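You operate a simulated robot arm through the tools that you are given. There is no shell and no other tool.

The job below is to be done with a simulated robot arm. You get a single attempt, and the scene is never put back.

Task
Put the ROOT bundle on the lift, push it back to the lip and crank the lift right down.
Fine: free the brake to crank and lock it again after; the other bundles stay.

Only the result counts: the job must be done as asked and must still hold three seconds after the hand-in. Knocking over, shifting, dropping, spilling or breaking anything else fails it.

Robot
A 7-joint arm with a two-finger parallel gripper, fixed in place. Base frame: the origin is at the foot of the arm, x ahead of it, y to its left, z up. Units: m, degrees, N and s.
Its first joint turns from -149.0 to 149.0 degrees. Payload 3.5 kg.
Tool frame: the origin (TCP) lies between the finger pads and is the grasp point; the fingertips stand 0.023 m ahead of it; z points along the fingers, y is the line along which they close. Largest opening 0.094 m; finger width 0.038, thickness 0.01; the body of the gripper, 0.054 by 0.096 m, starts 0.039 m behind the TCP.
Orientation is told as [roll, pitch, yaw] about the base's x, y, z axes, in that order, counted from this pose: with the fingers straight down and closing along the base's y, the tool's x points along the base's -x, its y along +y and its z along -z.

Tools
- The arm moves only by the tool jog_arm. Its arguments are lists of equal length, an entry for each row: "linear": the shift along the base's x, y, z in m, a list of three; "dr": the turn, a rotation vector about the base's x, y, z in degrees, a list of three; "jaw": the finger opening in m, from 0 to 0.094. In form: {"linear": [[tx, ty, tz], ...], "dr": [[wx, wy, wz], ...], "jaw": [jaw, ...]}. A call has 1 to 20 rows; each row shifts and turns the commanded pose from where the row before left it. A row lasts 0.2 s, in which the tool goes at most 0.05 m and 8.6 degrees; a call with a longer step from one row to the next is refused whole, and so is a gripper value outside its range. A pose out of reach is approached as far as the arm can. The call stops where the force on the tool passes 90 N (or 10 N more than at its start, if that is more) or the arm is blocked; 0.2 s more then pass. Each finger travels about 0.153 m/s and halts on what it meets, pressing with about 33 N; the grip force reading is that of the motor and also rises with nothing between the fingers. The clock runs only during rows and for 0.2 s after the last one: add rows that do not move to give the fingers time. It gives the time, the measured TCP pose, the force on the tool (base axes), the opening and the grip force at its end, in the units of the frame above (readings bear some noise), with the torque about the TCP (base axes, N m) and any sound that the robot's microphone picked up, and new pictures: "pictures" is both (left out), scene, wrist or none.
- Cameras (640 x 400 px; columns grow to the right, rows downward): "scene" is fixed at [0.2182, -0.5008, 1.2709]; the picture's right is [-0.32, -0.95, 0.00], its down [-0.73, 0.24, -0.64] and it looks along [0.61, -0.20, -0.77] (base axes); focal length 214 px, centre (320, 200). "wrist" rides on the gripper at [0.086, 0.016, -0.074] in the tool frame; the picture's right is [-0.18, 0.98, 0.00], its down [-0.58, -0.11, -0.81] and it looks along [-0.79, -0.15, 0.59] (tool axes); focal length 243 px, centre (320, 200). There is no depth. A picture from a camera that has moved, and an enlarged one, comes with that camera's place and axes in the base frame and with its lens.
- zoom(camera, box): a new picture of the part [left, top, right, bottom] of that camera's present view, enlarged. No time passes.
- finish_job(): hands the job in; it is judged then, once.

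Nothing tells you positions but the pictures and the camera data. Unless the task says otherwise, let go and move clear before handing in.

The tools are called as name(argument=value, ...) on one line, values as JSON. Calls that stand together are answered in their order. jog_arm: Moves the arm, as the interface text tells. Its arguments: {"type":"object","properties":{"linear":{"type":"array","items":{"type":"array","items":{"type":"number"}}},"dr":{"type":"array","items":{"type":"array","items":{"type":"number"}}},"jaw":{"type":"array","items":{"type":"number"}},"pictures":{"type":"string","enum":["both","scene","wrist","none"]}},"required":["linear","dr","jaw"]} The other tools are called the same way: zoom (camera, box) takes an enlarged picture of a part of a camera's view; finish_job () hands the job in.

At the start:

```text
time_s: 0.0
tcp_pos: [0.7543, 0.0851, 1.0205]
orientation: [0.0, 0.0, -0.1]
force: [0.3, -0.2, 0.1]
wrist_torque: [0.01, 0.0, 0.0]
opening: 0.094
grasp_force: 0.1
```

scene: 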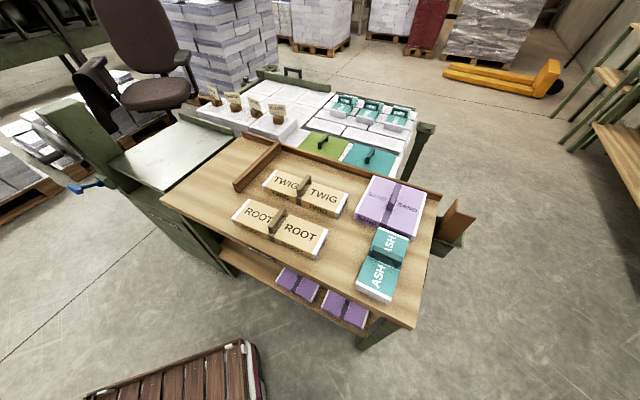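
wrist: 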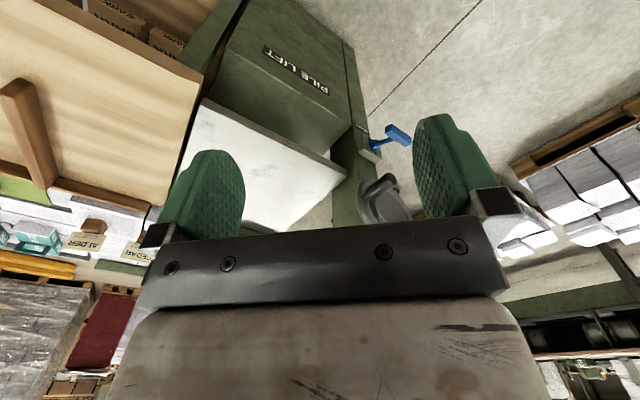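

I see a wooden table with TWIG, ROOT, SAND and ASH bundles and the pile lift to the left, with a blue crank handle. I will enlarge the important parts before moving.

zoom(camera="scene", box=[20, 80, 260, 230])

zoom(camera="scene", box=[200, 130, 440, 280])

zoom(camera="wrist", box=[160, 0, 480, 240])

zoom(camera="scene", box=[40, 150, 140, 212])

```text
2.67 times, centred on (140, 155) of scene
camera zoom: at [0.2182, -0.5008, 1.2709], right [-0.32, -0.95, 0.0], down [-0.73, 0.24, -0.64], along [0.61, -0.2, -0.77], focal length 572 px, centre (800, 320)
```

zoom: 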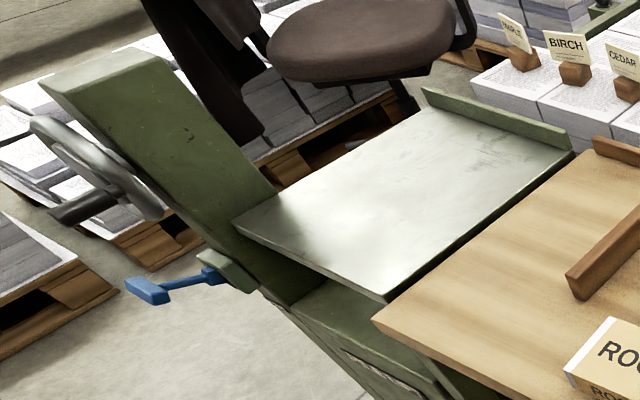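

```text
2.67 times, centred on (320, 205) of scene
camera zoom: at [0.2182, -0.5008, 1.2709], right [-0.32, -0.95, 0.0], down [-0.73, 0.24, -0.64], along [0.61, -0.2, -0.77], focal length 572 px, centre (320, 187)
```

zoom: 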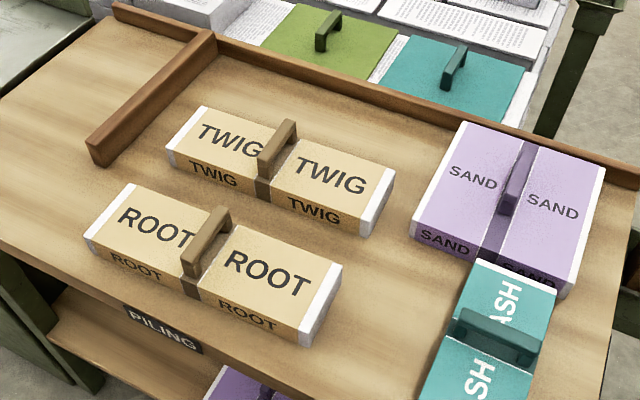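

```text
1.67 times, centred on (320, 120) of wrist
camera zoom: at [0.668, 0.1006, 1.0945], right [0.18, 0.98, 0.0], down [0.58, -0.11, 0.81], along [0.79, -0.15, -0.59], focal length 404 px, centre (320, 333)
```

zoom: 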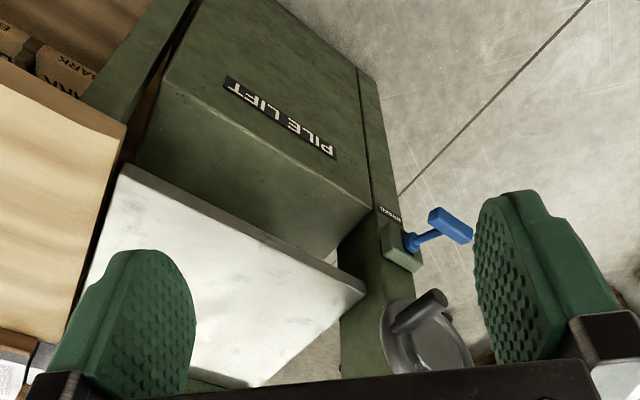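

```text
6.40 times, centred on (90, 181) of scene
camera zoom: at [0.2182, -0.5008, 1.2709], right [-0.32, -0.95, 0.0], down [-0.73, 0.24, -0.64], along [0.61, -0.2, -0.77], focal length 1373 px, centre (1792, 322)
```

zoom: 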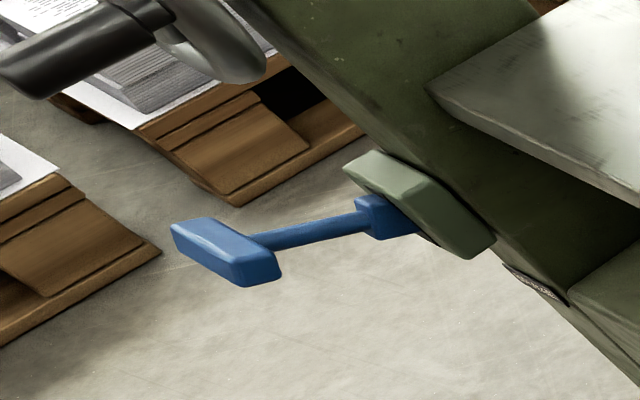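

The lift stands at about 45° with its deck near z 0.71, and the blue brake is around (1.04, 0.21, 0.67). I will draw the arm back for a better look at the crank and brake.

jog_arm(linear=[[-0.05, 0, 0], [-0.05, 0, 0], [-0.05, 0, 0], [-0.05, 0, 0], [-0.05, 0, 0], [-0.03, 0, 0]], dr=[[0, 0, 0], [0, 0, 0], [0, 0, 0], [0, 0, 0], [0, 0, 0], [0, 0, 0]], jaw=[0.094, 0.094, 0.094, 0.094, 0.094, 0.094])

```text
time_s: 0.9
tcp_pos: [0.5935, 0.0865, 1.0207]
orientation: [-0.1, -1.4, 0.1]
force: [7.9, 0.4, -13.7]
wrist_torque: [-0.05, -0.76, -0.02]
opening: 0.0942
grasp_force: 0.0
stopped in row 4: the force on the tool passed its limit at 112 N (the readings are from after the stop); the commanded pose is now the measured one
camera wrist: at [0.5047, 0.101, 1.0927], right [0.18, 0.98, 0.0], down [0.56, -0.1, 0.82], along [0.81, -0.15, -0.57], focal length 243 px, centre (320, 200)
```

scene: 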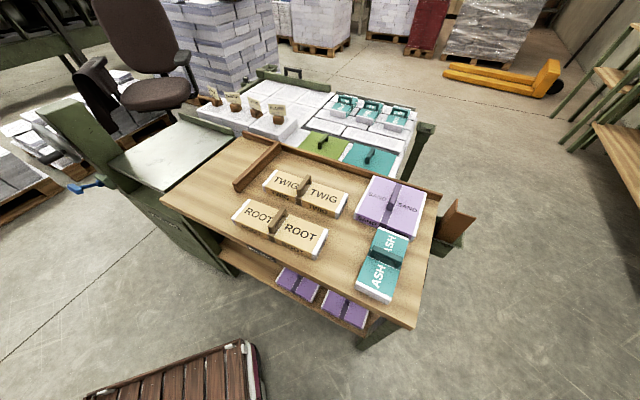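
wrist: 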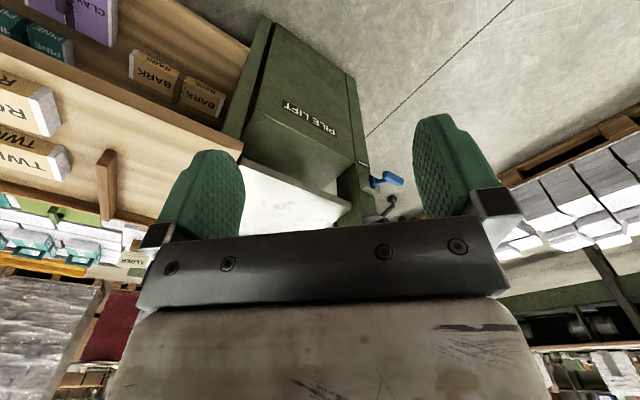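

Drawing back ran into some resistance (probably the folded arm), so I ease forward and go up and to the left to look down on the crank.

jog_arm(linear=[[0.04, 0, 0], [0.03, 0.05, 0], [0, 0.03, 0.04], [0, 0.03, 0.04], [0, 0.03, 0.04]], dr=[[0, 0, 0], [0, 0, 0], [0, 0, 0], [0, 0, 0], [0, 0, 0]], jaw=[0.094, 0.094, 0.094, 0.094, 0.094], pictures="wrist")

```text
refused: row 2 steps farther than a row can; nothing moved
```

The step in row 2 was too long; I send the same move with shorter steps.

jog_arm(linear=[[0.04, 0, 0], [0.03, 0.03, 0], [0, 0.03, 0.035], [0, 0.03, 0.035], [0, 0.03, 0.035]], dr=[[0, 0, 0], [0, 0, 0], [0, 0, 0], [0, 0, 0], [0, 0, 0]], jaw=[0.094, 0.094, 0.094, 0.094, 0.094], pictures="wrist")

```text
time_s: 1.9
tcp_pos: [0.6661, 0.1651, 1.0791]
orientation: [-0.3, -2.5, 1.0]
force: [8.9, 2.2, -15.0]
wrist_torque: [-0.29, -0.78, -0.34]
opening: 0.0939
grasp_force: 0.1
stopped in row 4: the force on the tool passed its limit at 118 N (the readings are from after the stop); the commanded pose is now the measured one
camera wrist: at [0.5764, 0.1799, 1.1491], right [0.17, 0.99, 0.0], down [0.55, -0.1, 0.83], along [0.82, -0.14, -0.56], focal length 243 px, centre (320, 200)
```

wrist: 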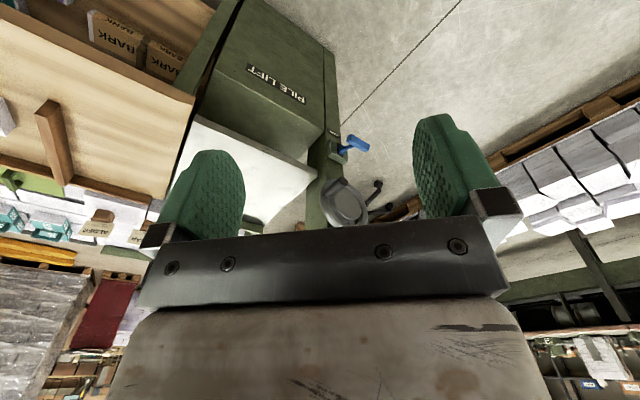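

The high poses seem to press the wrist against its own limits, so I'll stay lower from now on. First I look closely at the crank and brake in this view.

zoom(camera="wrist", box=[280, 110, 440, 240])

zoom(camera="scene", box=[20, 90, 120, 200])

zoom(camera="wrist", box=[300, 110, 380, 170])

```text
3.08 times, centred on (360, 175) of wrist
camera zoom: at [0.5764, 0.1799, 1.1491], right [0.17, 0.99, 0.0], down [0.55, -0.1, 0.83], along [0.82, -0.14, -0.56], focal length 746 px, centre (197, 277)
```

zoom: 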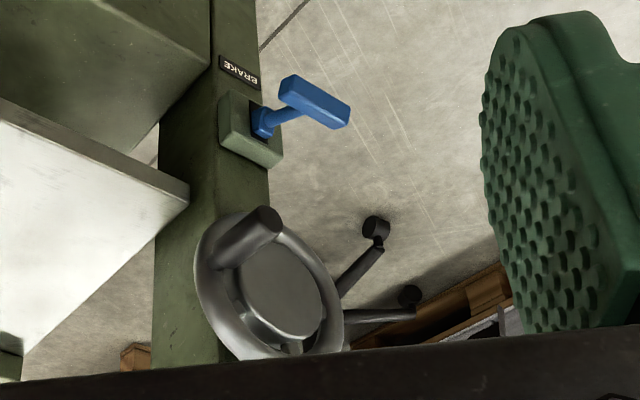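

```text
3.64 times, centred on (70, 145) of scene
camera zoom: at [0.2182, -0.5008, 1.2709], right [-0.32, -0.95, 0.0], down [-0.73, 0.24, -0.64], along [0.61, -0.2, -0.77], focal length 780 px, centre (1229, 400)
```

zoom: 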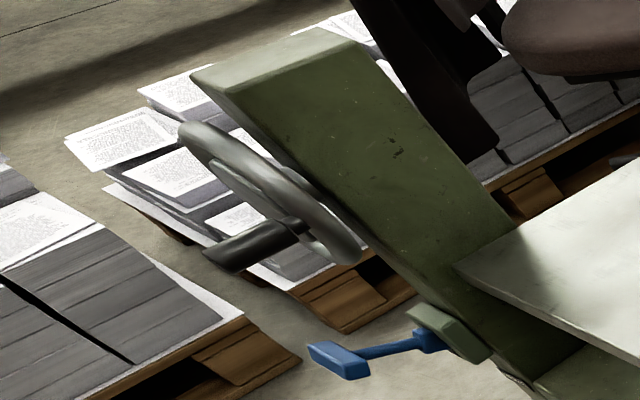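

```text
6.67 times, centred on (340, 140) of wrist
camera zoom: at [0.5764, 0.1799, 1.1491], right [0.17, 0.99, 0.0], down [0.55, -0.1, 0.83], along [0.82, -0.14, -0.56], focal length 1618 px, centre (187, 600)
```

zoom: 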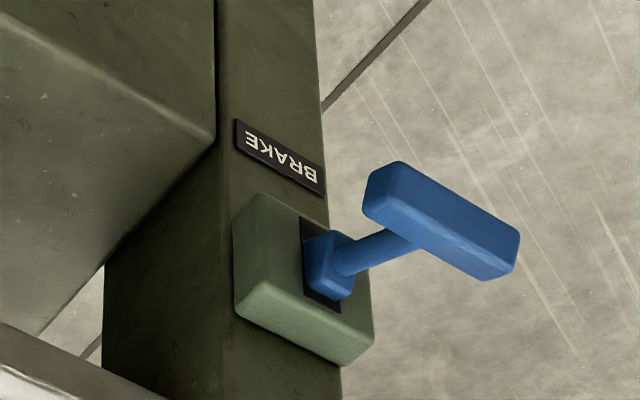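

The brake lever (locked, tilted up) is at about (1.04, 0.205, 0.667) and the crank handle at about (0.99, 0.155, 0.83), pointing along (-0.72, 0.69). Next I go over to the ROOT bundle with the tool turned about -45° to view it from above.

jog_arm(linear=[[0.02, -0.01, -0.04], [0.0, -0.03, -0.03], [-0.015, -0.045, -0.01], [-0.015, -0.045, -0.01], [-0.015, -0.045, -0.01], [-0.015, -0.045, -0.01], [-0.015, -0.045, -0.01], [-0.015, -0.045, -0.01], [-0.015, -0.045, -0.01], [-0.02, -0.045, -0.01], [-0.02, -0.045, -0.01], [-0.02, -0.045, 0.0], [-0.02, -0.045, 0]], dr=[[0, 0, 0], [0, 2.5, 0], [0, 0, -4], [0, 0, -4], [0, 0, -4], [0, 0, -4], [0, 0, -4], [0, 0, -4], [0, 0, -4], [0, 0, -4], [0, 0, -5], [0, 0, -5], [0, 0, -4]], jaw=[0.094, 0.094, 0.094, 0.094, 0.094, 0.094, 0.094, 0.094, 0.094, 0.094, 0.094, 0.094, 0.094])

```text
refused: row 10 steps farther than a row can; nothing moved
```

Row 10 was slightly too long; I shorten the steps.

jog_arm(linear=[[0.02, -0.01, -0.04], [0.0, -0.03, -0.03], [-0.015, -0.045, -0.01], [-0.015, -0.045, -0.01], [-0.015, -0.045, -0.01], [-0.015, -0.045, -0.01], [-0.015, -0.045, -0.01], [-0.015, -0.045, -0.01], [-0.015, -0.045, -0.01], [-0.015, -0.045, -0.01], [-0.015, -0.045, -0.01], [-0.02, -0.045, 0.0], [-0.02, -0.045, 0]], dr=[[0, 0, 0], [0, 2.5, 0], [0, 0, -4], [0, 0, -4], [0, 0, -4], [0, 0, -4], [0, 0, -4], [0, 0, -4], [0, 0, -4], [0, 0, -4], [0, 0, -5], [0, 0, -5], [0, 0, -4]], jaw=[0.094, 0.094, 0.094, 0.094, 0.094, 0.094, 0.094, 0.094, 0.094, 0.094, 0.094, 0.094, 0.094])

```text
time_s: 4.7
tcp_pos: [0.5109, -0.3706, 0.9179]
orientation: [-0.1, 0.1, -45.1]
force: [-0.3, -0.3, 0.8]
wrist_torque: [-0.02, -0.01, -0.05]
opening: 0.0943
grasp_force: 0.1
camera wrist: at [0.4621, -0.2983, 0.9917], right [0.83, 0.56, 0.0], down [0.34, -0.49, 0.81], along [0.45, -0.67, -0.59], focal length 243 px, centre (320, 200)
```

scene: 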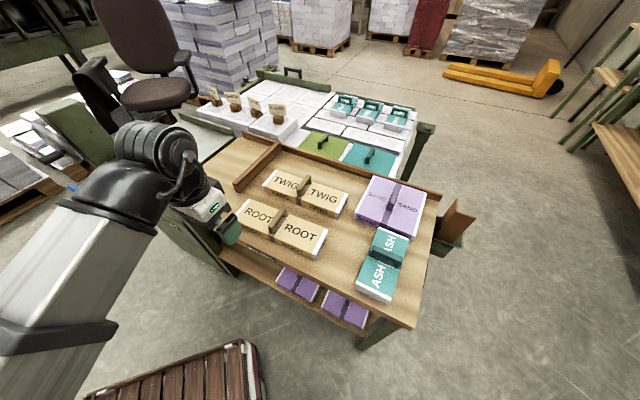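
wrist: 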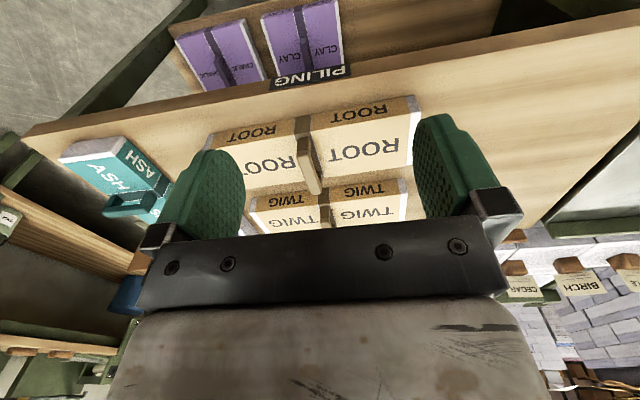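

The tool is now just short of ROOT, and both cameras see the handle. I enlarge both to measure it.

zoom(camera="wrist", box=[190, 60, 450, 230])

zoom(camera="scene", box=[210, 150, 370, 260])

```text
2.35 times, centred on (320, 145) of wrist
camera zoom: at [0.4621, -0.2983, 0.9917], right [0.83, 0.56, 0.0], down [0.34, -0.49, 0.81], along [0.45, -0.67, -0.59], focal length 571 px, centre (320, 329)
```

zoom: 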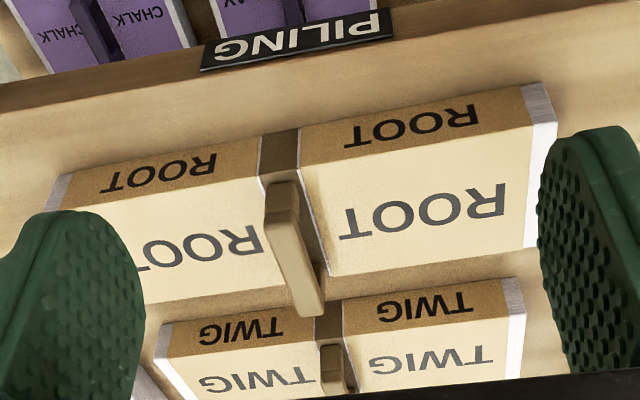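

```text
3.64 times, centred on (290, 205) of scene
camera zoom: at [0.2182, -0.5008, 1.2709], right [-0.32, -0.95, 0.0], down [-0.73, 0.24, -0.64], along [0.61, -0.2, -0.77], focal length 780 px, centre (429, 182)
```

zoom: 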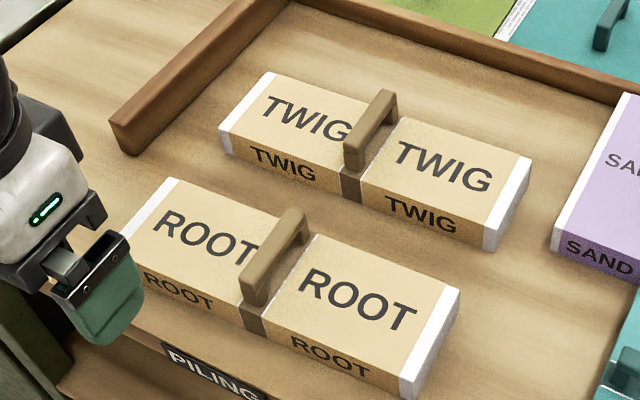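

ROOT's handle bar runs from about (0.559, -0.480) to (0.602, -0.519) with its top near z 0.785. For the far reaches I'd like the camera on the upper side of the tool, so here in free air I try turning the tool by half a turn.

jog_arm(linear=[[0, 0, 0.01], [0, 0, 0.01], [0, 0, 0], [0, 0, 0], [0, 0, 0], [0, 0, 0], [0, 0, 0], [0, 0, 0], [0, 0, 0], [0, 0, 0], [0, 0, 0], [0, 0, 0]], dr=[[0, 0, 8], [0, 0, 8], [0, 0, 8], [0, 0, 8], [0, 0, 8], [0, 0, 8], [0, 0, 8], [0, 0, 8], [0, 0, 8], [0, 0, 8], [0, 0, 8], [0, 0, 8]], jaw=[0.094, 0.094, 0.094, 0.094, 0.094, 0.094, 0.094, 0.094, 0.094, 0.094, 0.094, 0.094], pictures="none")

```text
time_s: 7.3
tcp_pos: [0.5109, -0.369, 0.9403]
orientation: [-0.3, 0.0, 51.0]
force: [-0.6, -0.3, -0.7]
wrist_torque: [0.0, 0.0, -0.01]
opening: 0.0938
grasp_force: 0.1
```

The tool turned freely by 96°; I keep turning towards 135° to see if the half turn is possible.

jog_arm(linear=[[0, 0, 0], [0, 0, 0], [0, 0, 0], [0, 0, 0], [0, 0, 0], [0, 0, 0], [0, 0, 0], [0, 0, 0], [0, 0, 0], [0, 0, 0], [0, 0, 0]], dr=[[0, 0, 8], [0, 0, 8], [0, 0, 8], [0, 0, 8], [0, 0, 8], [0, 0, 8], [0, 0, 8], [0, 0, 8], [0, 0, 8], [0, 0, 8], [0, 0, 4]], jaw=[0.094, 0.094, 0.094, 0.094, 0.094, 0.094, 0.094, 0.094, 0.094, 0.094, 0.094])

```text
time_s: 9.7
tcp_pos: [0.511, -0.3692, 0.9409]
orientation: [-0.3, 0.1, 135.0]
force: [0.3, 0.2, 0.6]
wrist_torque: [-0.03, 0.01, 0.02]
opening: 0.094
grasp_force: 0.1
camera wrist: at [0.5605, -0.4432, 1.0134], right [-0.82, -0.57, -0.01], down [-0.34, 0.49, 0.81], along [-0.45, 0.67, -0.59], focal length 243 px, centre (320, 200)
```

scene: 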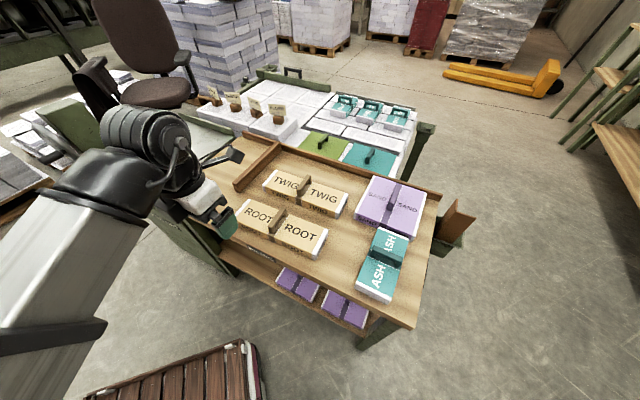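
wrist: 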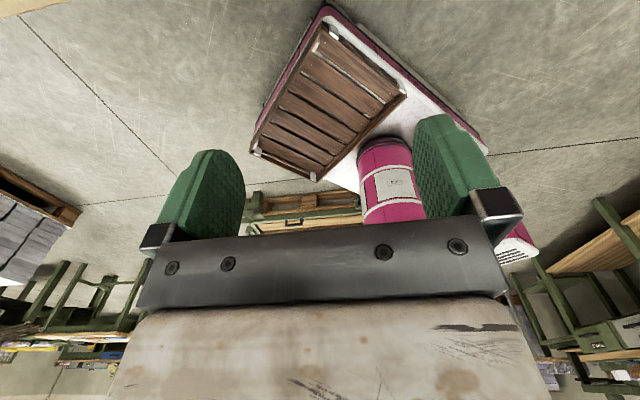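

The half turn works (yaw 135°), so the camera is now on the outer side. I tilt the fingers 40° outward and move above ROOT's handle.

jog_arm(linear=[[0.0115, -0.022, 0], [0.0115, -0.022, 0], [0.0115, -0.022, 0], [0.0115, -0.022, 0], [0.0115, -0.022, -0.03], [0.0115, -0.0205, -0.04]], dr=[[-5.657, -5.657, 0], [-5.657, -5.657, 0], [-5.657, -5.657, 0], [-5.657, -5.657, 0], [-5.657, -5.657, 0], [0, 0, 0]], jaw=[0.094, 0.094, 0.094, 0.094, 0.094, 0.094])

```text
time_s: 11.1
tcp_pos: [0.5799, -0.4999, 0.8699]
orientation: [-0.5, 40.1, 134.9]
force: [-0.5, 0.1, 0.2]
wrist_torque: [0.0, 0.01, 0.0]
opening: 0.0939
grasp_force: 0.0
camera wrist: at [0.5811, -0.5248, 0.9812], right [-0.79, -0.6, -0.12], down [-0.61, 0.76, 0.24], along [-0.05, 0.27, -0.96], focal length 243 px, centre (320, 200)
```

scene: 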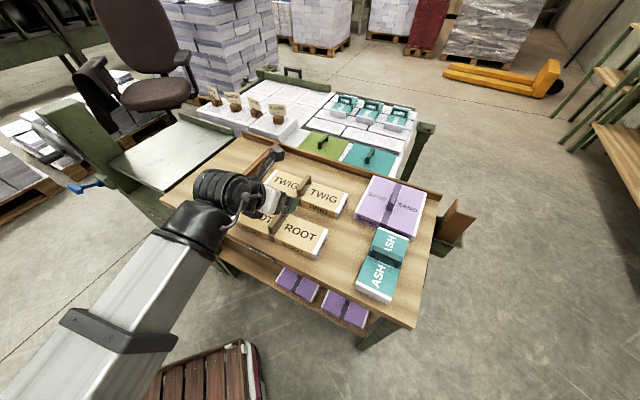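
wrist: 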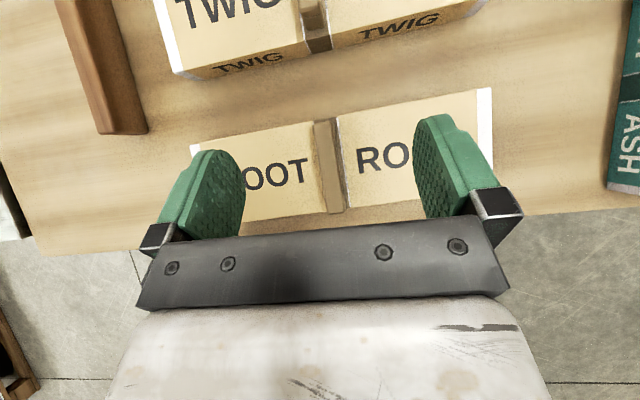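

The handle bar sits centred between the fingers. I go down to just above gripping height and check the force.

jog_arm(linear=[[0, 0, -0.03], [0, 0, -0.03], [0, 0, -0.02], [0, 0, 0]], dr=[[0, 0, 0], [0, 0, 0], [0, 0, 0], [0, 0, 0]], jaw=[0.094, 0.094, 0.094, 0.094])

zoom(camera="wrist", box=[180, 60, 480, 250])

zoom(camera="scene", box=[230, 160, 350, 260])

```text
time_s: 12.1
tcp_pos: [0.5804, -0.5002, 0.7897]
orientation: [-0.3, 40.3, 134.9]
force: [-0.5, 0.0, -0.5]
wrist_torque: [-0.03, -0.03, 0.0]
opening: 0.0942
grasp_force: 0.0
camera wrist: at [0.5807, -0.5251, 0.9013], right [-0.79, -0.6, -0.12], down [-0.61, 0.76, 0.24], along [-0.05, 0.27, -0.96], focal length 243 px, centre (320, 200)
```

scene: 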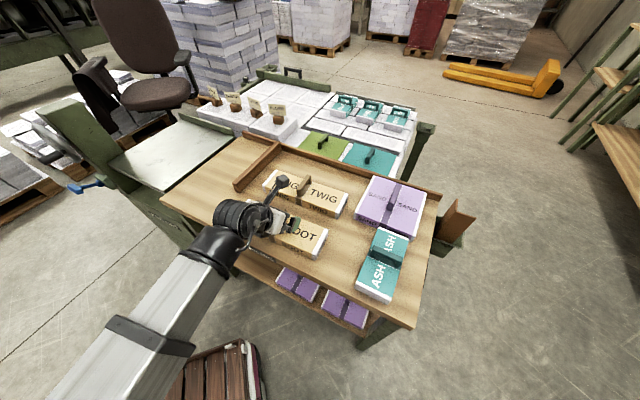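
wrist: 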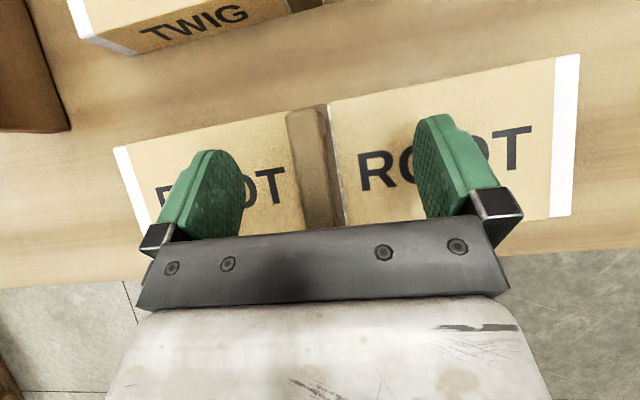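

```text
2.11 times, centred on (330, 155) of wrist
camera zoom: at [0.5807, -0.5251, 0.9013], right [-0.79, -0.6, -0.12], down [-0.61, 0.76, 0.24], along [-0.05, 0.27, -0.96], focal length 511 px, centre (299, 295)
```

zoom: 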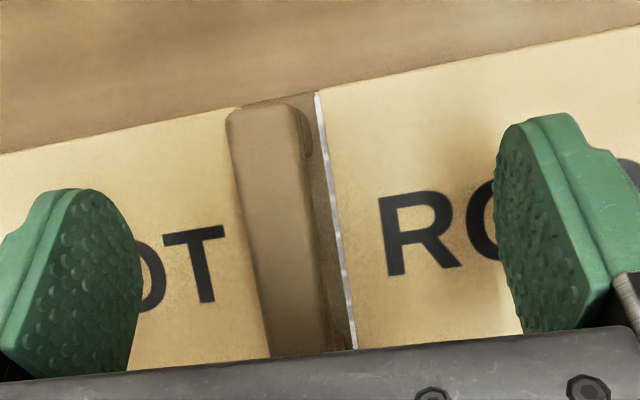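

```text
4.00 times, centred on (290, 210) of scene
camera zoom: at [0.2182, -0.5008, 1.2709], right [-0.32, -0.95, 0.0], down [-0.73, 0.24, -0.64], along [0.61, -0.2, -0.77], focal length 858 px, centre (440, 160)
```

zoom: 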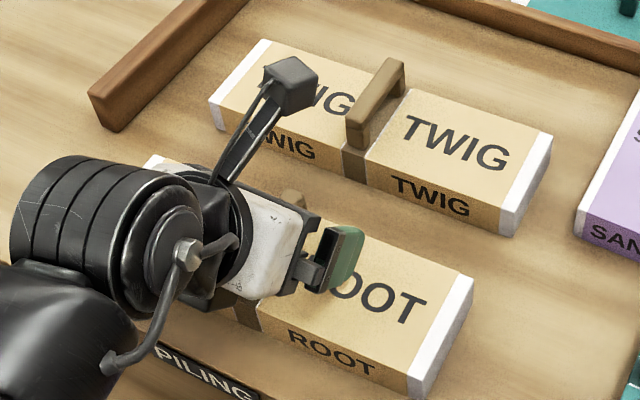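

The handle top is at about z 0.783 and 3 mm off-centre. I centre the fingers, lower a little more and close on the bar.

jog_arm(linear=[[0.002, 0.002, 0], [0, 0, -0.008], [0, 0, 0], [0, 0, 0], [0, 0, 0], [0, 0, 0]], dr=[[0, 0, 0], [0, 0, 0], [0, 0, 0], [0, 0, 0], [0, 0, 0], [0, 0, 0]], jaw=[0.094, 0.094, 0.05, 0.0, 0.0, 0.0])

```text
time_s: 13.5
tcp_pos: [0.582, -0.4968, 0.7853]
orientation: [-0.6, 40.6, 134.8]
force: [10.6, 15.4, 65.4]
wrist_torque: [-0.09, 0.49, 1.58]
opening: 0.0164
grasp_force: 33.0
camera wrist: at [0.5834, -0.5213, 0.8962], right [-0.79, -0.6, -0.13], down [-0.61, 0.76, 0.23], along [-0.04, 0.26, -0.96], focal length 243 px, centre (320, 200)
```

scene: 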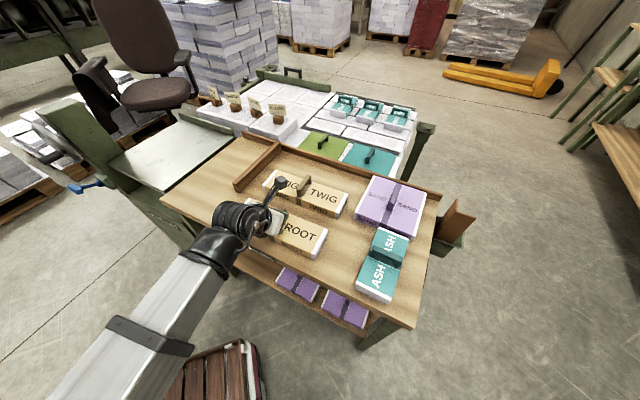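
wrist: 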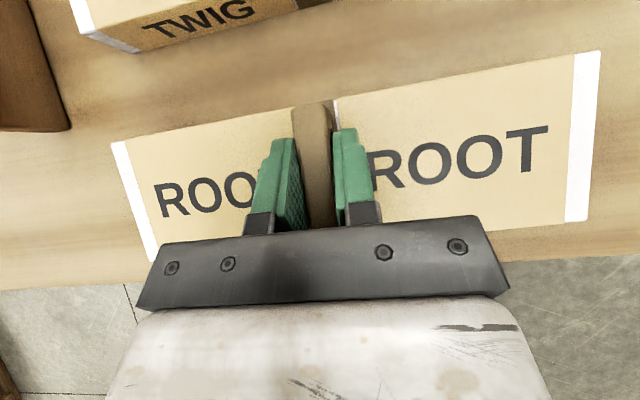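

The bar is gripped (16 mm) though the tips press on the top of the bundle. I raise slowly and check the weight.

jog_arm(linear=[[0, 0, 0.005], [0, 0, 0.01], [0, 0, 0.02], [0, 0, 0.02], [0, 0, 0.02], [0, 0, 0.02], [0, 0, 0]], dr=[[0, 0, 0], [0, 0, 0], [0, 0, 0], [0, 0, 0], [0, 0, 0], [0, 0, 0], [0, 0, 0]], jaw=[0, 0, 0, 0, 0, 0, 0])

zoom(camera="scene", box=[200, 130, 380, 280])

```text
time_s: 15.1
tcp_pos: [0.5816, -0.4984, 0.8772]
orientation: [-0.3, 40.1, 135.0]
force: [-0.2, -0.6, -3.8]
wrist_torque: [0.0, -0.01, -0.03]
opening: 0.0159
grasp_force: 33.2
camera wrist: at [0.5827, -0.524, 0.9883], right [-0.79, -0.6, -0.12], down [-0.61, 0.76, 0.24], along [-0.05, 0.27, -0.96], focal length 243 px, centre (320, 200)
```

scene: 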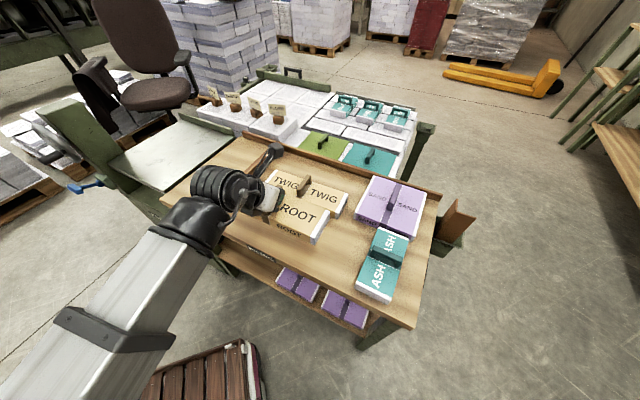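
wrist: 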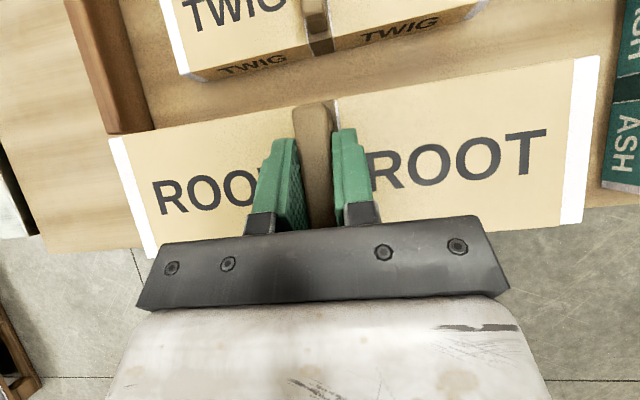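

```text
2.67 times, centred on (290, 205) of scene
camera zoom: at [0.2182, -0.5008, 1.2709], right [-0.32, -0.95, 0.0], down [-0.73, 0.24, -0.64], along [0.61, -0.2, -0.77], focal length 572 px, centre (400, 187)
```

zoom: 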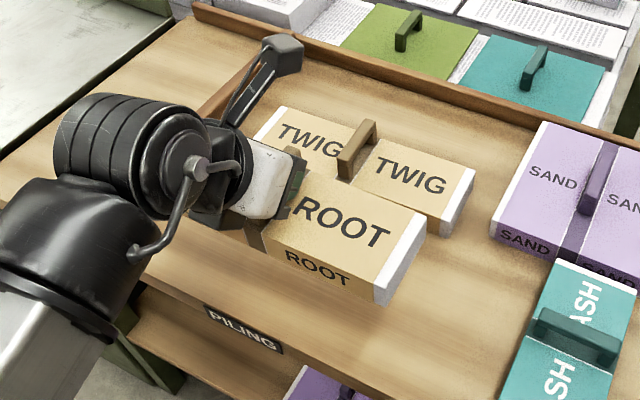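

ROOT hangs level, about 0.4 kg. I carry it along the table towards the lift, stopping part way to re-measure the deck and the clearance to the crank.

jog_arm(linear=[[0.015, 0.015, 0.01], [0.028, 0.028, 0.01], [0.028, 0.028, 0], [0.028, 0.028, 0], [0.028, 0.028, 0], [0.028, 0.028, 0], [0.028, 0.028, 0], [0.028, 0.028, 0], [0.028, 0.028, 0], [0.015, 0.015, 0], [0, 0, 0]], dr=[[0, 0, 0], [0, 0, 0], [0, 0, 0], [0, 0, 0], [0, 0, 0], [0, 0, 0], [0, 0, 0], [0, 0, 0], [0, 0, 0], [0, 0, 0], [0, 0, 0]], jaw=[0, 0, 0, 0, 0, 0, 0, 0, 0, 0, 0])

zoom(camera="scene", box=[40, 80, 280, 230])

```text
time_s: 17.5
tcp_pos: [0.8374, -0.2437, 0.8976]
orientation: [-0.3, 40.0, 134.8]
force: [0.5, -1.0, -4.0]
wrist_torque: [-0.02, 0.03, 0.0]
opening: 0.0161
grasp_force: 33.5
camera wrist: at [0.8372, -0.2691, 1.0085], right [-0.79, -0.6, -0.12], down [-0.61, 0.76, 0.24], along [-0.05, 0.27, -0.96], focal length 243 px, centre (320, 200)
```

scene: 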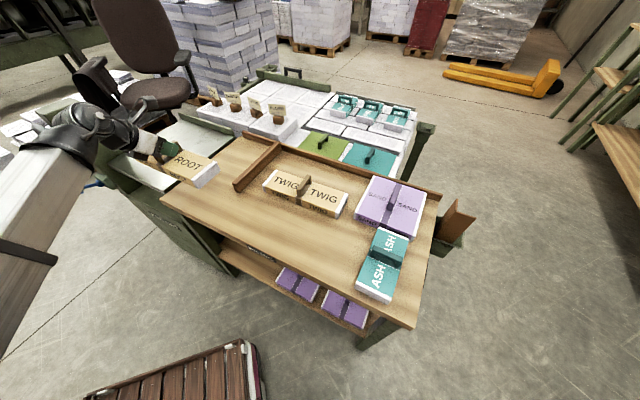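
wrist: 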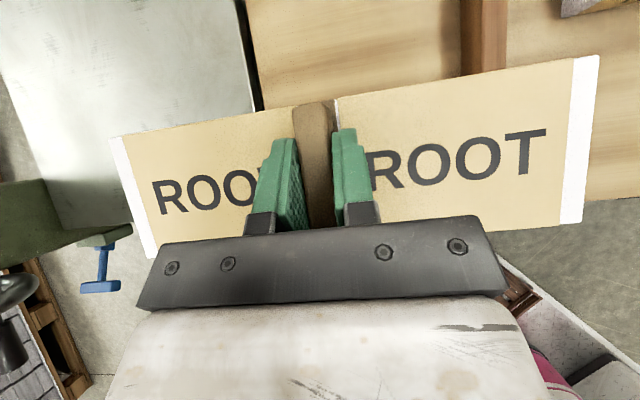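

```text
2.67 times, centred on (160, 155) of scene
camera zoom: at [0.2182, -0.5008, 1.2709], right [-0.32, -0.95, 0.0], down [-0.73, 0.24, -0.64], along [0.61, -0.2, -0.77], focal length 572 px, centre (747, 320)
```

zoom: 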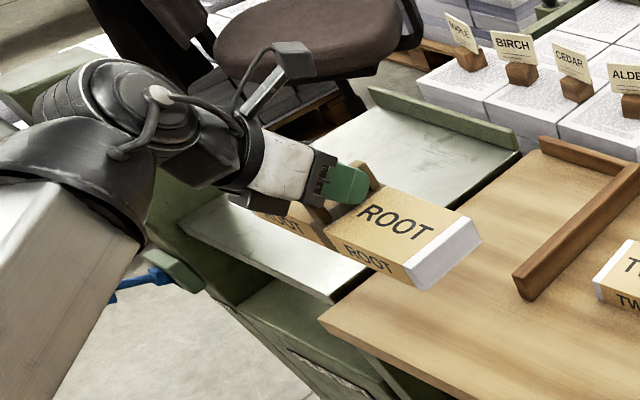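

From here the wrist camera also sees the brake lever and crank handle; I enlarge that area to check clearance before going on.

zoom(camera="wrist", box=[0, 140, 160, 400])

zoom(camera="scene", box=[20, 80, 180, 200])

```text
1.54 times, centred on (80, 270) of wrist
camera zoom: at [0.8372, -0.2691, 1.0085], right [-0.79, -0.6, -0.12], down [-0.61, 0.76, 0.24], along [-0.05, 0.27, -0.96], focal length 373 px, centre (689, 92)
```

zoom: 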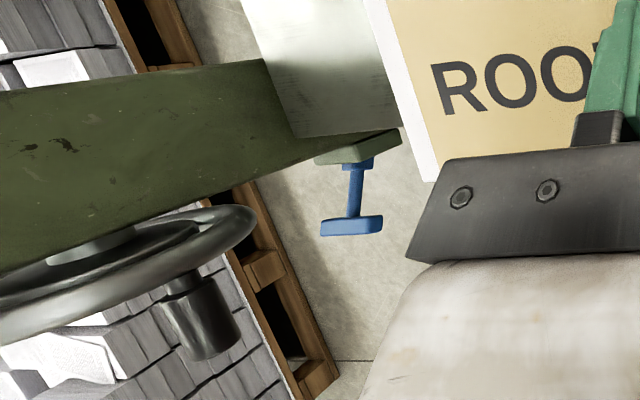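

```text
3.33 times, centred on (100, 140) of scene
camera zoom: at [0.2182, -0.5008, 1.2709], right [-0.32, -0.95, 0.0], down [-0.73, 0.24, -0.64], along [0.61, -0.2, -0.77], focal length 715 px, centre (1053, 400)
```

zoom: 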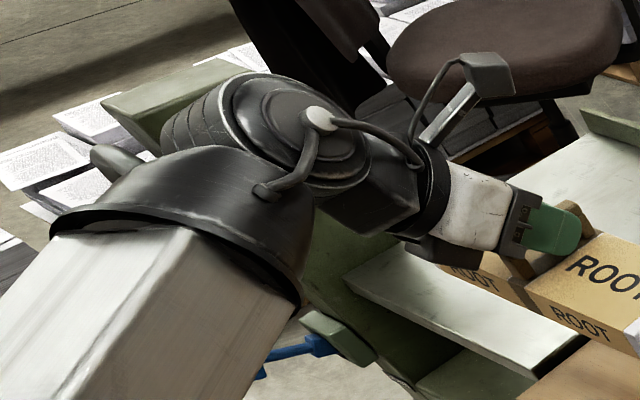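

Clearances look fine: crank handle at about (0.99, 0.155, 0.83), deck edge on the table side confirmed. I carry on until the bundle is over the deck.

jog_arm(linear=[[0.02, 0.017, 0], [0.0302, 0.0253, 0], [0.0302, 0.0253, 0], [0.0302, 0.0253, 0], [0.0302, 0.0253, 0], [0.025, 0.021, 0], [0.0152, 0.0128, 0], [0, 0, 0]], dr=[[0, 0, 0], [0, 0, 0], [0, 0, 0], [0, 0, 0], [0, 0, 0], [0, 0, 0], [0, 0, 0], [0, 0, 0]], jaw=[0, 0, 0, 0, 0, 0, 0, 0])

zoom(camera="scene", box=[0, 70, 240, 220])

zoom(camera="wrist", box=[-100, -60, 540, 340])

```text
time_s: 19.3
tcp_pos: [1.0171, -0.0915, 0.8975]
orientation: [-0.3, 40.1, 134.9]
force: [-0.9, -0.1, -3.7]
wrist_torque: [0.0, 0.0, 0.03]
opening: 0.0161
grasp_force: 32.8
camera wrist: at [1.018, -0.1169, 1.0087], right [-0.79, -0.6, -0.12], down [-0.61, 0.76, 0.24], along [-0.05, 0.27, -0.96], focal length 243 px, centre (320, 200)
```

scene: 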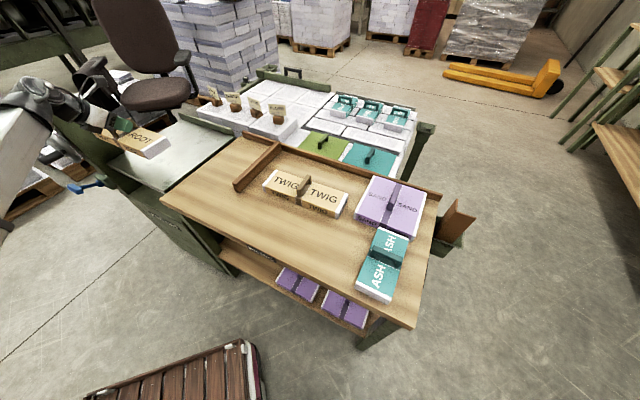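
wrist: 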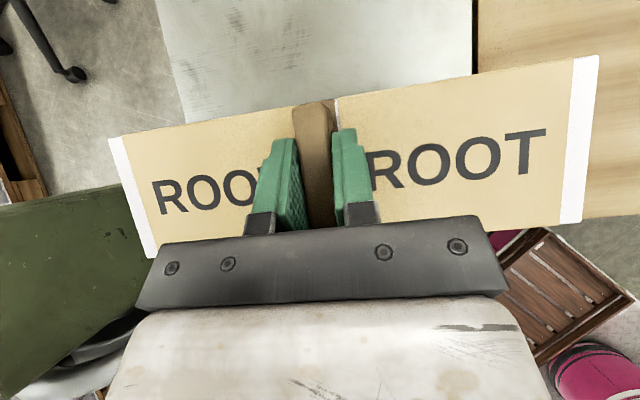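

```text
2.67 times, centred on (120, 145) of scene
camera zoom: at [0.2182, -0.5008, 1.2709], right [-0.32, -0.95, 0.0], down [-0.73, 0.24, -0.64], along [0.61, -0.2, -0.77], focal length 572 px, centre (853, 347)
```

zoom: 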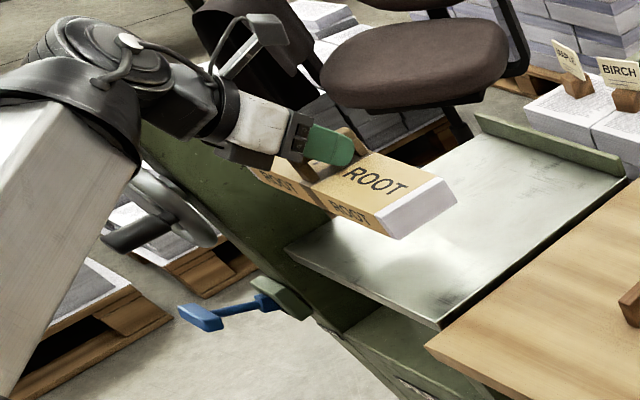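

```text
refused: -100 is not a number from 0 to 640
```

The bundle is over the deck, with small margin on the table side, so I shift it 17 mm away from the table while lowering, then look again.

jog_arm(linear=[[0.012, 0.012, 0], [0, 0, -0.03], [0, 0, -0.03], [0, 0, -0.025], [0, 0, 0]], dr=[[0, 0, 0], [0, 0, 0], [0, 0, 0], [0, 0, 0], [0, 0, 0]], jaw=[0, 0, 0, 0, 0])

zoom(camera="scene", box=[40, 90, 200, 200])

```text
time_s: 20.5
tcp_pos: [1.0295, -0.0798, 0.8118]
orientation: [-0.2, 40.2, 134.9]
force: [0.1, 0.2, -3.7]
wrist_torque: [-0.02, -0.03, 0.03]
opening: 0.0158
grasp_force: 33.0
camera wrist: at [1.0299, -0.1052, 0.9233], right [-0.79, -0.6, -0.12], down [-0.61, 0.76, 0.24], along [-0.05, 0.27, -0.96], focal length 243 px, centre (320, 200)
```

scene: 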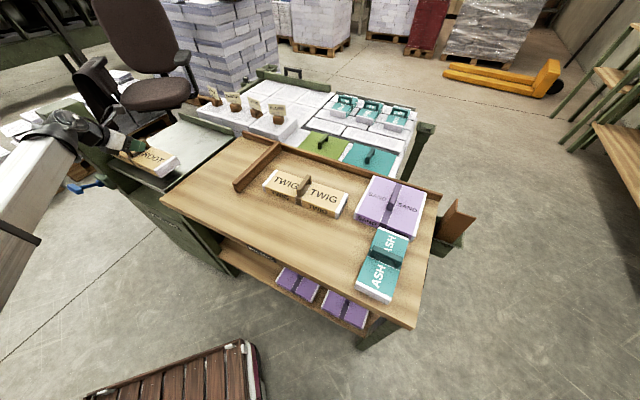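
wrist: 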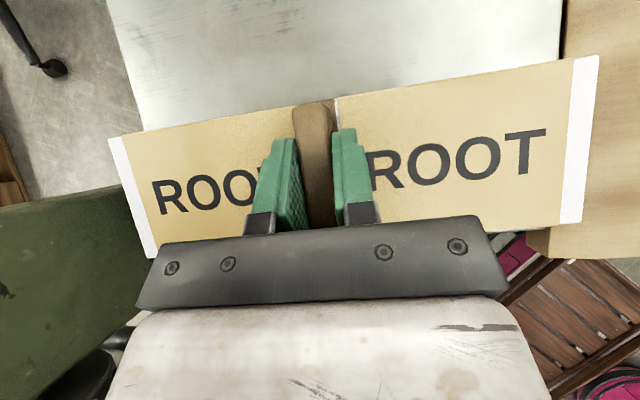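

```text
3.64 times, centred on (120, 145) of scene
camera zoom: at [0.2182, -0.5008, 1.2709], right [-0.32, -0.95, 0.0], down [-0.73, 0.24, -0.64], along [0.61, -0.2, -0.77], focal length 780 px, centre (1047, 400)
```

zoom: 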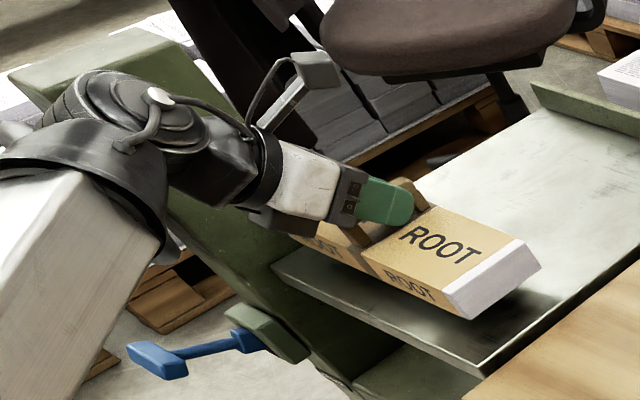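

The bundle is centred across the deck. I lower it in small steps until the deck takes it.

jog_arm(linear=[[0, 0, -0.008], [0, 0, -0.006], [0, 0, -0.004], [0, 0, 0]], dr=[[0, 0, 0], [0, 0, 0], [0, 0, 0], [0, 0, 0]], jaw=[0, 0, 0, 0], pictures="scene")

zoom(camera="scene", box=[70, 110, 230, 210])

```text
time_s: 21.5
tcp_pos: [1.0288, -0.0797, 0.7941]
orientation: [-0.3, 40.1, 134.9]
force: [-1.2, 0.8, -3.0]
wrist_torque: [-0.01, -0.02, 0.02]
opening: 0.0159
grasp_force: 33.1
```

scene: 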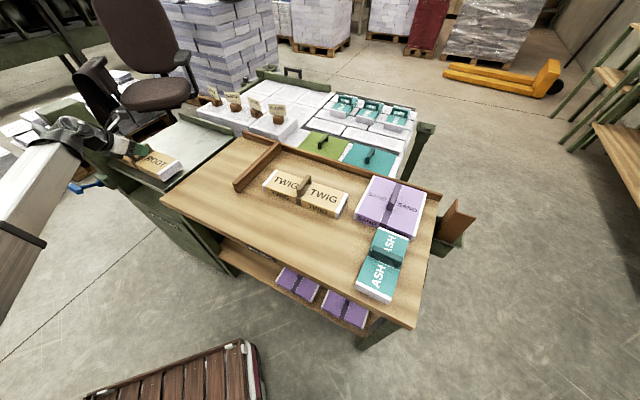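

```text
4.00 times, centred on (150, 160) of scene
camera zoom: at [0.2182, -0.5008, 1.2709], right [-0.32, -0.95, 0.0], down [-0.73, 0.24, -0.64], along [0.61, -0.2, -0.77], focal length 858 px, centre (1000, 360)
```

zoom: 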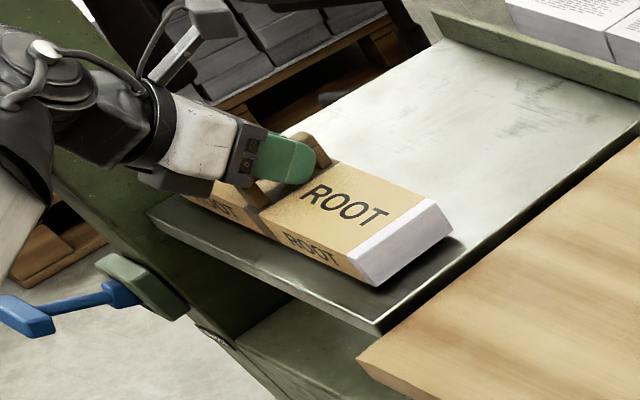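

It still hovers slightly. I continue down a few millimetres at a time.

jog_arm(linear=[[0, 0, -0.004], [0, 0, -0.004], [0, 0, 0]], dr=[[0, 0, 0], [0, 0, 0], [0, 0, 0]], jaw=[0, 0, 0], pictures="none")

```text
time_s: 22.3
tcp_pos: [1.0291, -0.0796, 0.7871]
orientation: [-0.4, 40.2, 134.9]
force: [-1.1, 1.6, 7.5]
wrist_torque: [0.17, 0.62, 0.01]
opening: 0.0159
grasp_force: 33.1
```

The deck now carries the bundle. Holding the bar, I slide it back towards the lip in short stages, watching pose and force.

jog_arm(linear=[[0, 0, 0.001], [0.0106, -0.0106, 0], [0.01414, -0.01414, 0], [0.01414, -0.01414, 0], [0.0106, -0.0106, 0], [0, 0, 0]], dr=[[0, 0, 0], [0, 0, 0], [0, 0, 0], [0, 0, 0], [0, 0, 0], [0, 0, 0]], jaw=[0, 0, 0, 0, 0, 0], pictures="scene")

```text
time_s: 23.7
tcp_pos: [1.0779, -0.1307, 0.7864]
orientation: [-0.3, 40.1, 134.9]
force: [-1.4, -0.1, -4.3]
wrist_torque: [0.01, -0.01, 0.0]
opening: 0.0159
grasp_force: 32.9
```

scene: 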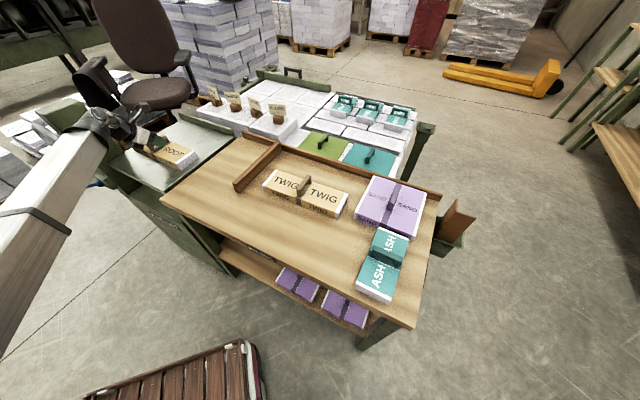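

The slide works and the pose holds. I continue another 8 cm.

jog_arm(linear=[[0.0106, -0.0106, 0], [0.0141, -0.0141, 0], [0.0141, -0.0141, 0], [0.0106, -0.0106, 0], [0.007, -0.007, 0], [0, 0, 0]], dr=[[0, 0, 0], [0, 0, 0], [0, 0, 0], [0, 0, 0], [0, 0, 0], [0, 0, 0]], jaw=[0, 0, 0, 0, 0, 0])

zoom(camera="scene", box=[80, 90, 260, 200])

```text
time_s: 25.1
tcp_pos: [1.1343, -0.186, 0.7868]
orientation: [-0.4, 40.1, 134.8]
force: [0.7, -0.1, -2.1]
wrist_torque: [-0.2, 0.26, 0.03]
opening: 0.0157
grasp_force: 32.9
camera wrist: at [1.1359, -0.2112, 0.8986], right [-0.79, -0.6, -0.12], down [-0.61, 0.76, 0.24], along [-0.05, 0.27, -0.96], focal length 243 px, centre (320, 200)
```

scene: 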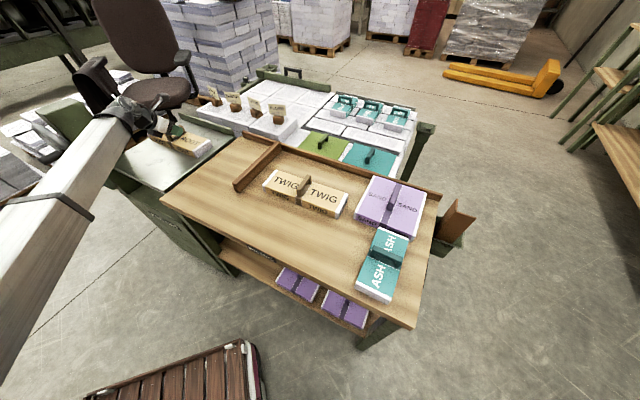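
wrist: 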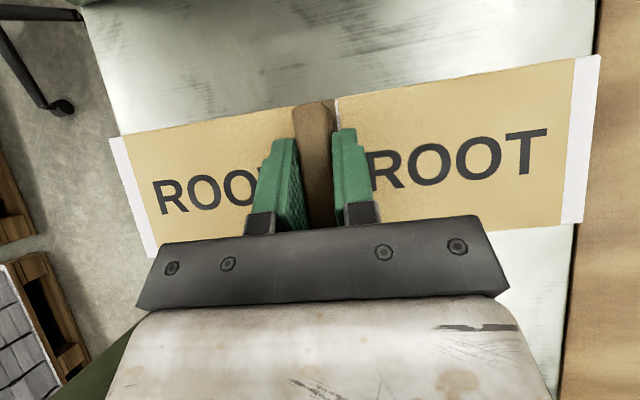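

```text
3.56 times, centred on (170, 145) of scene
camera zoom: at [0.2182, -0.5008, 1.2709], right [-0.32, -0.95, 0.0], down [-0.73, 0.24, -0.64], along [0.61, -0.2, -0.77], focal length 763 px, centre (853, 396)
```

zoom: 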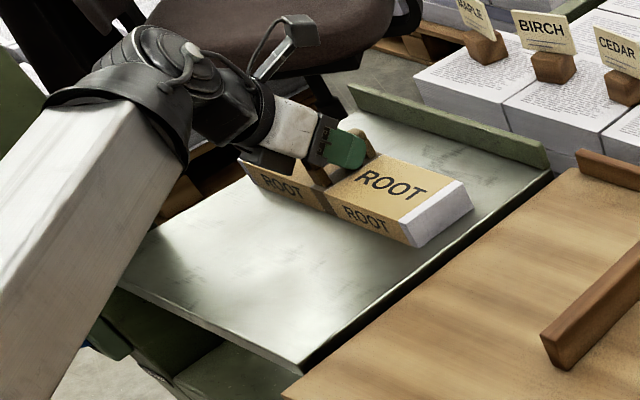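

Still good, with about 10 cm left to the lip. I slide 7 cm further.

jog_arm(linear=[[0.0106, -0.0106, 0], [0.0141, -0.0141, 0], [0.0141, -0.0141, 0], [0.0106, -0.0106, 0], [0, 0, 0]], dr=[[0, 0, 0], [0, 0, 0], [0, 0, 0], [0, 0, 0], [0, 0, 0]], jaw=[0, 0, 0, 0, 0])

zoom(camera="scene", box=[120, 90, 260, 180])

```text
time_s: 26.3
tcp_pos: [1.1847, -0.2354, 0.7872]
orientation: [-0.4, 40.1, 134.9]
force: [1.1, 0.5, 2.1]
wrist_torque: [-0.04, 0.36, -0.11]
opening: 0.0159
grasp_force: 32.9
camera wrist: at [1.1857, -0.2607, 0.8986], right [-0.79, -0.6, -0.12], down [-0.61, 0.76, 0.24], along [-0.05, 0.27, -0.96], focal length 243 px, centre (320, 200)
```

scene: 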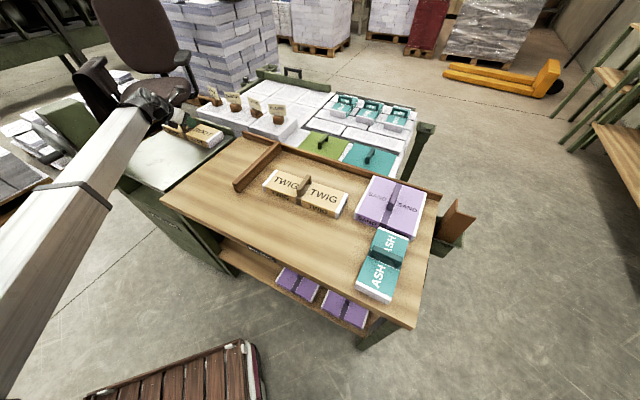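
wrist: 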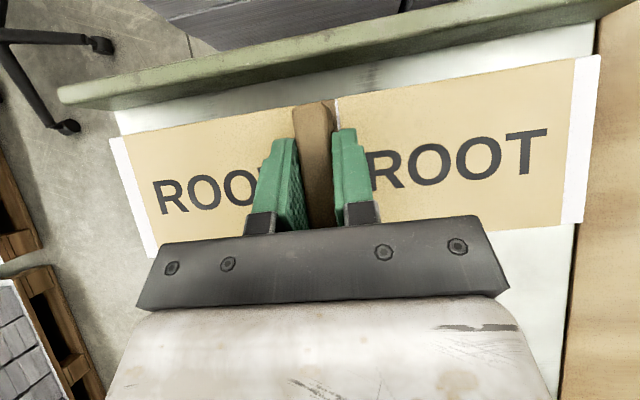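

```text
4.44 times, centred on (190, 135) of scene
camera zoom: at [0.2182, -0.5008, 1.2709], right [-0.32, -0.95, 0.0], down [-0.73, 0.24, -0.64], along [0.61, -0.2, -0.77], focal length 953 px, centre (898, 489)
```

zoom: 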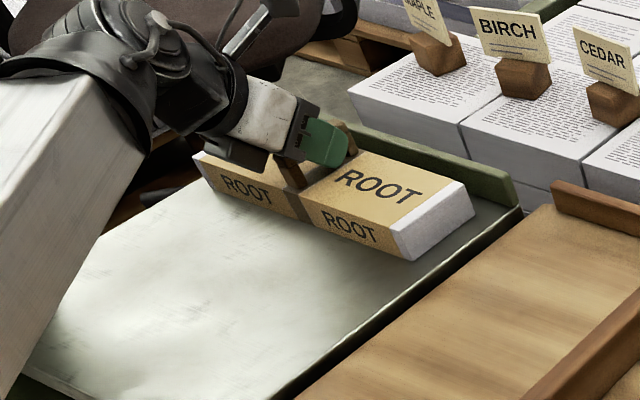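

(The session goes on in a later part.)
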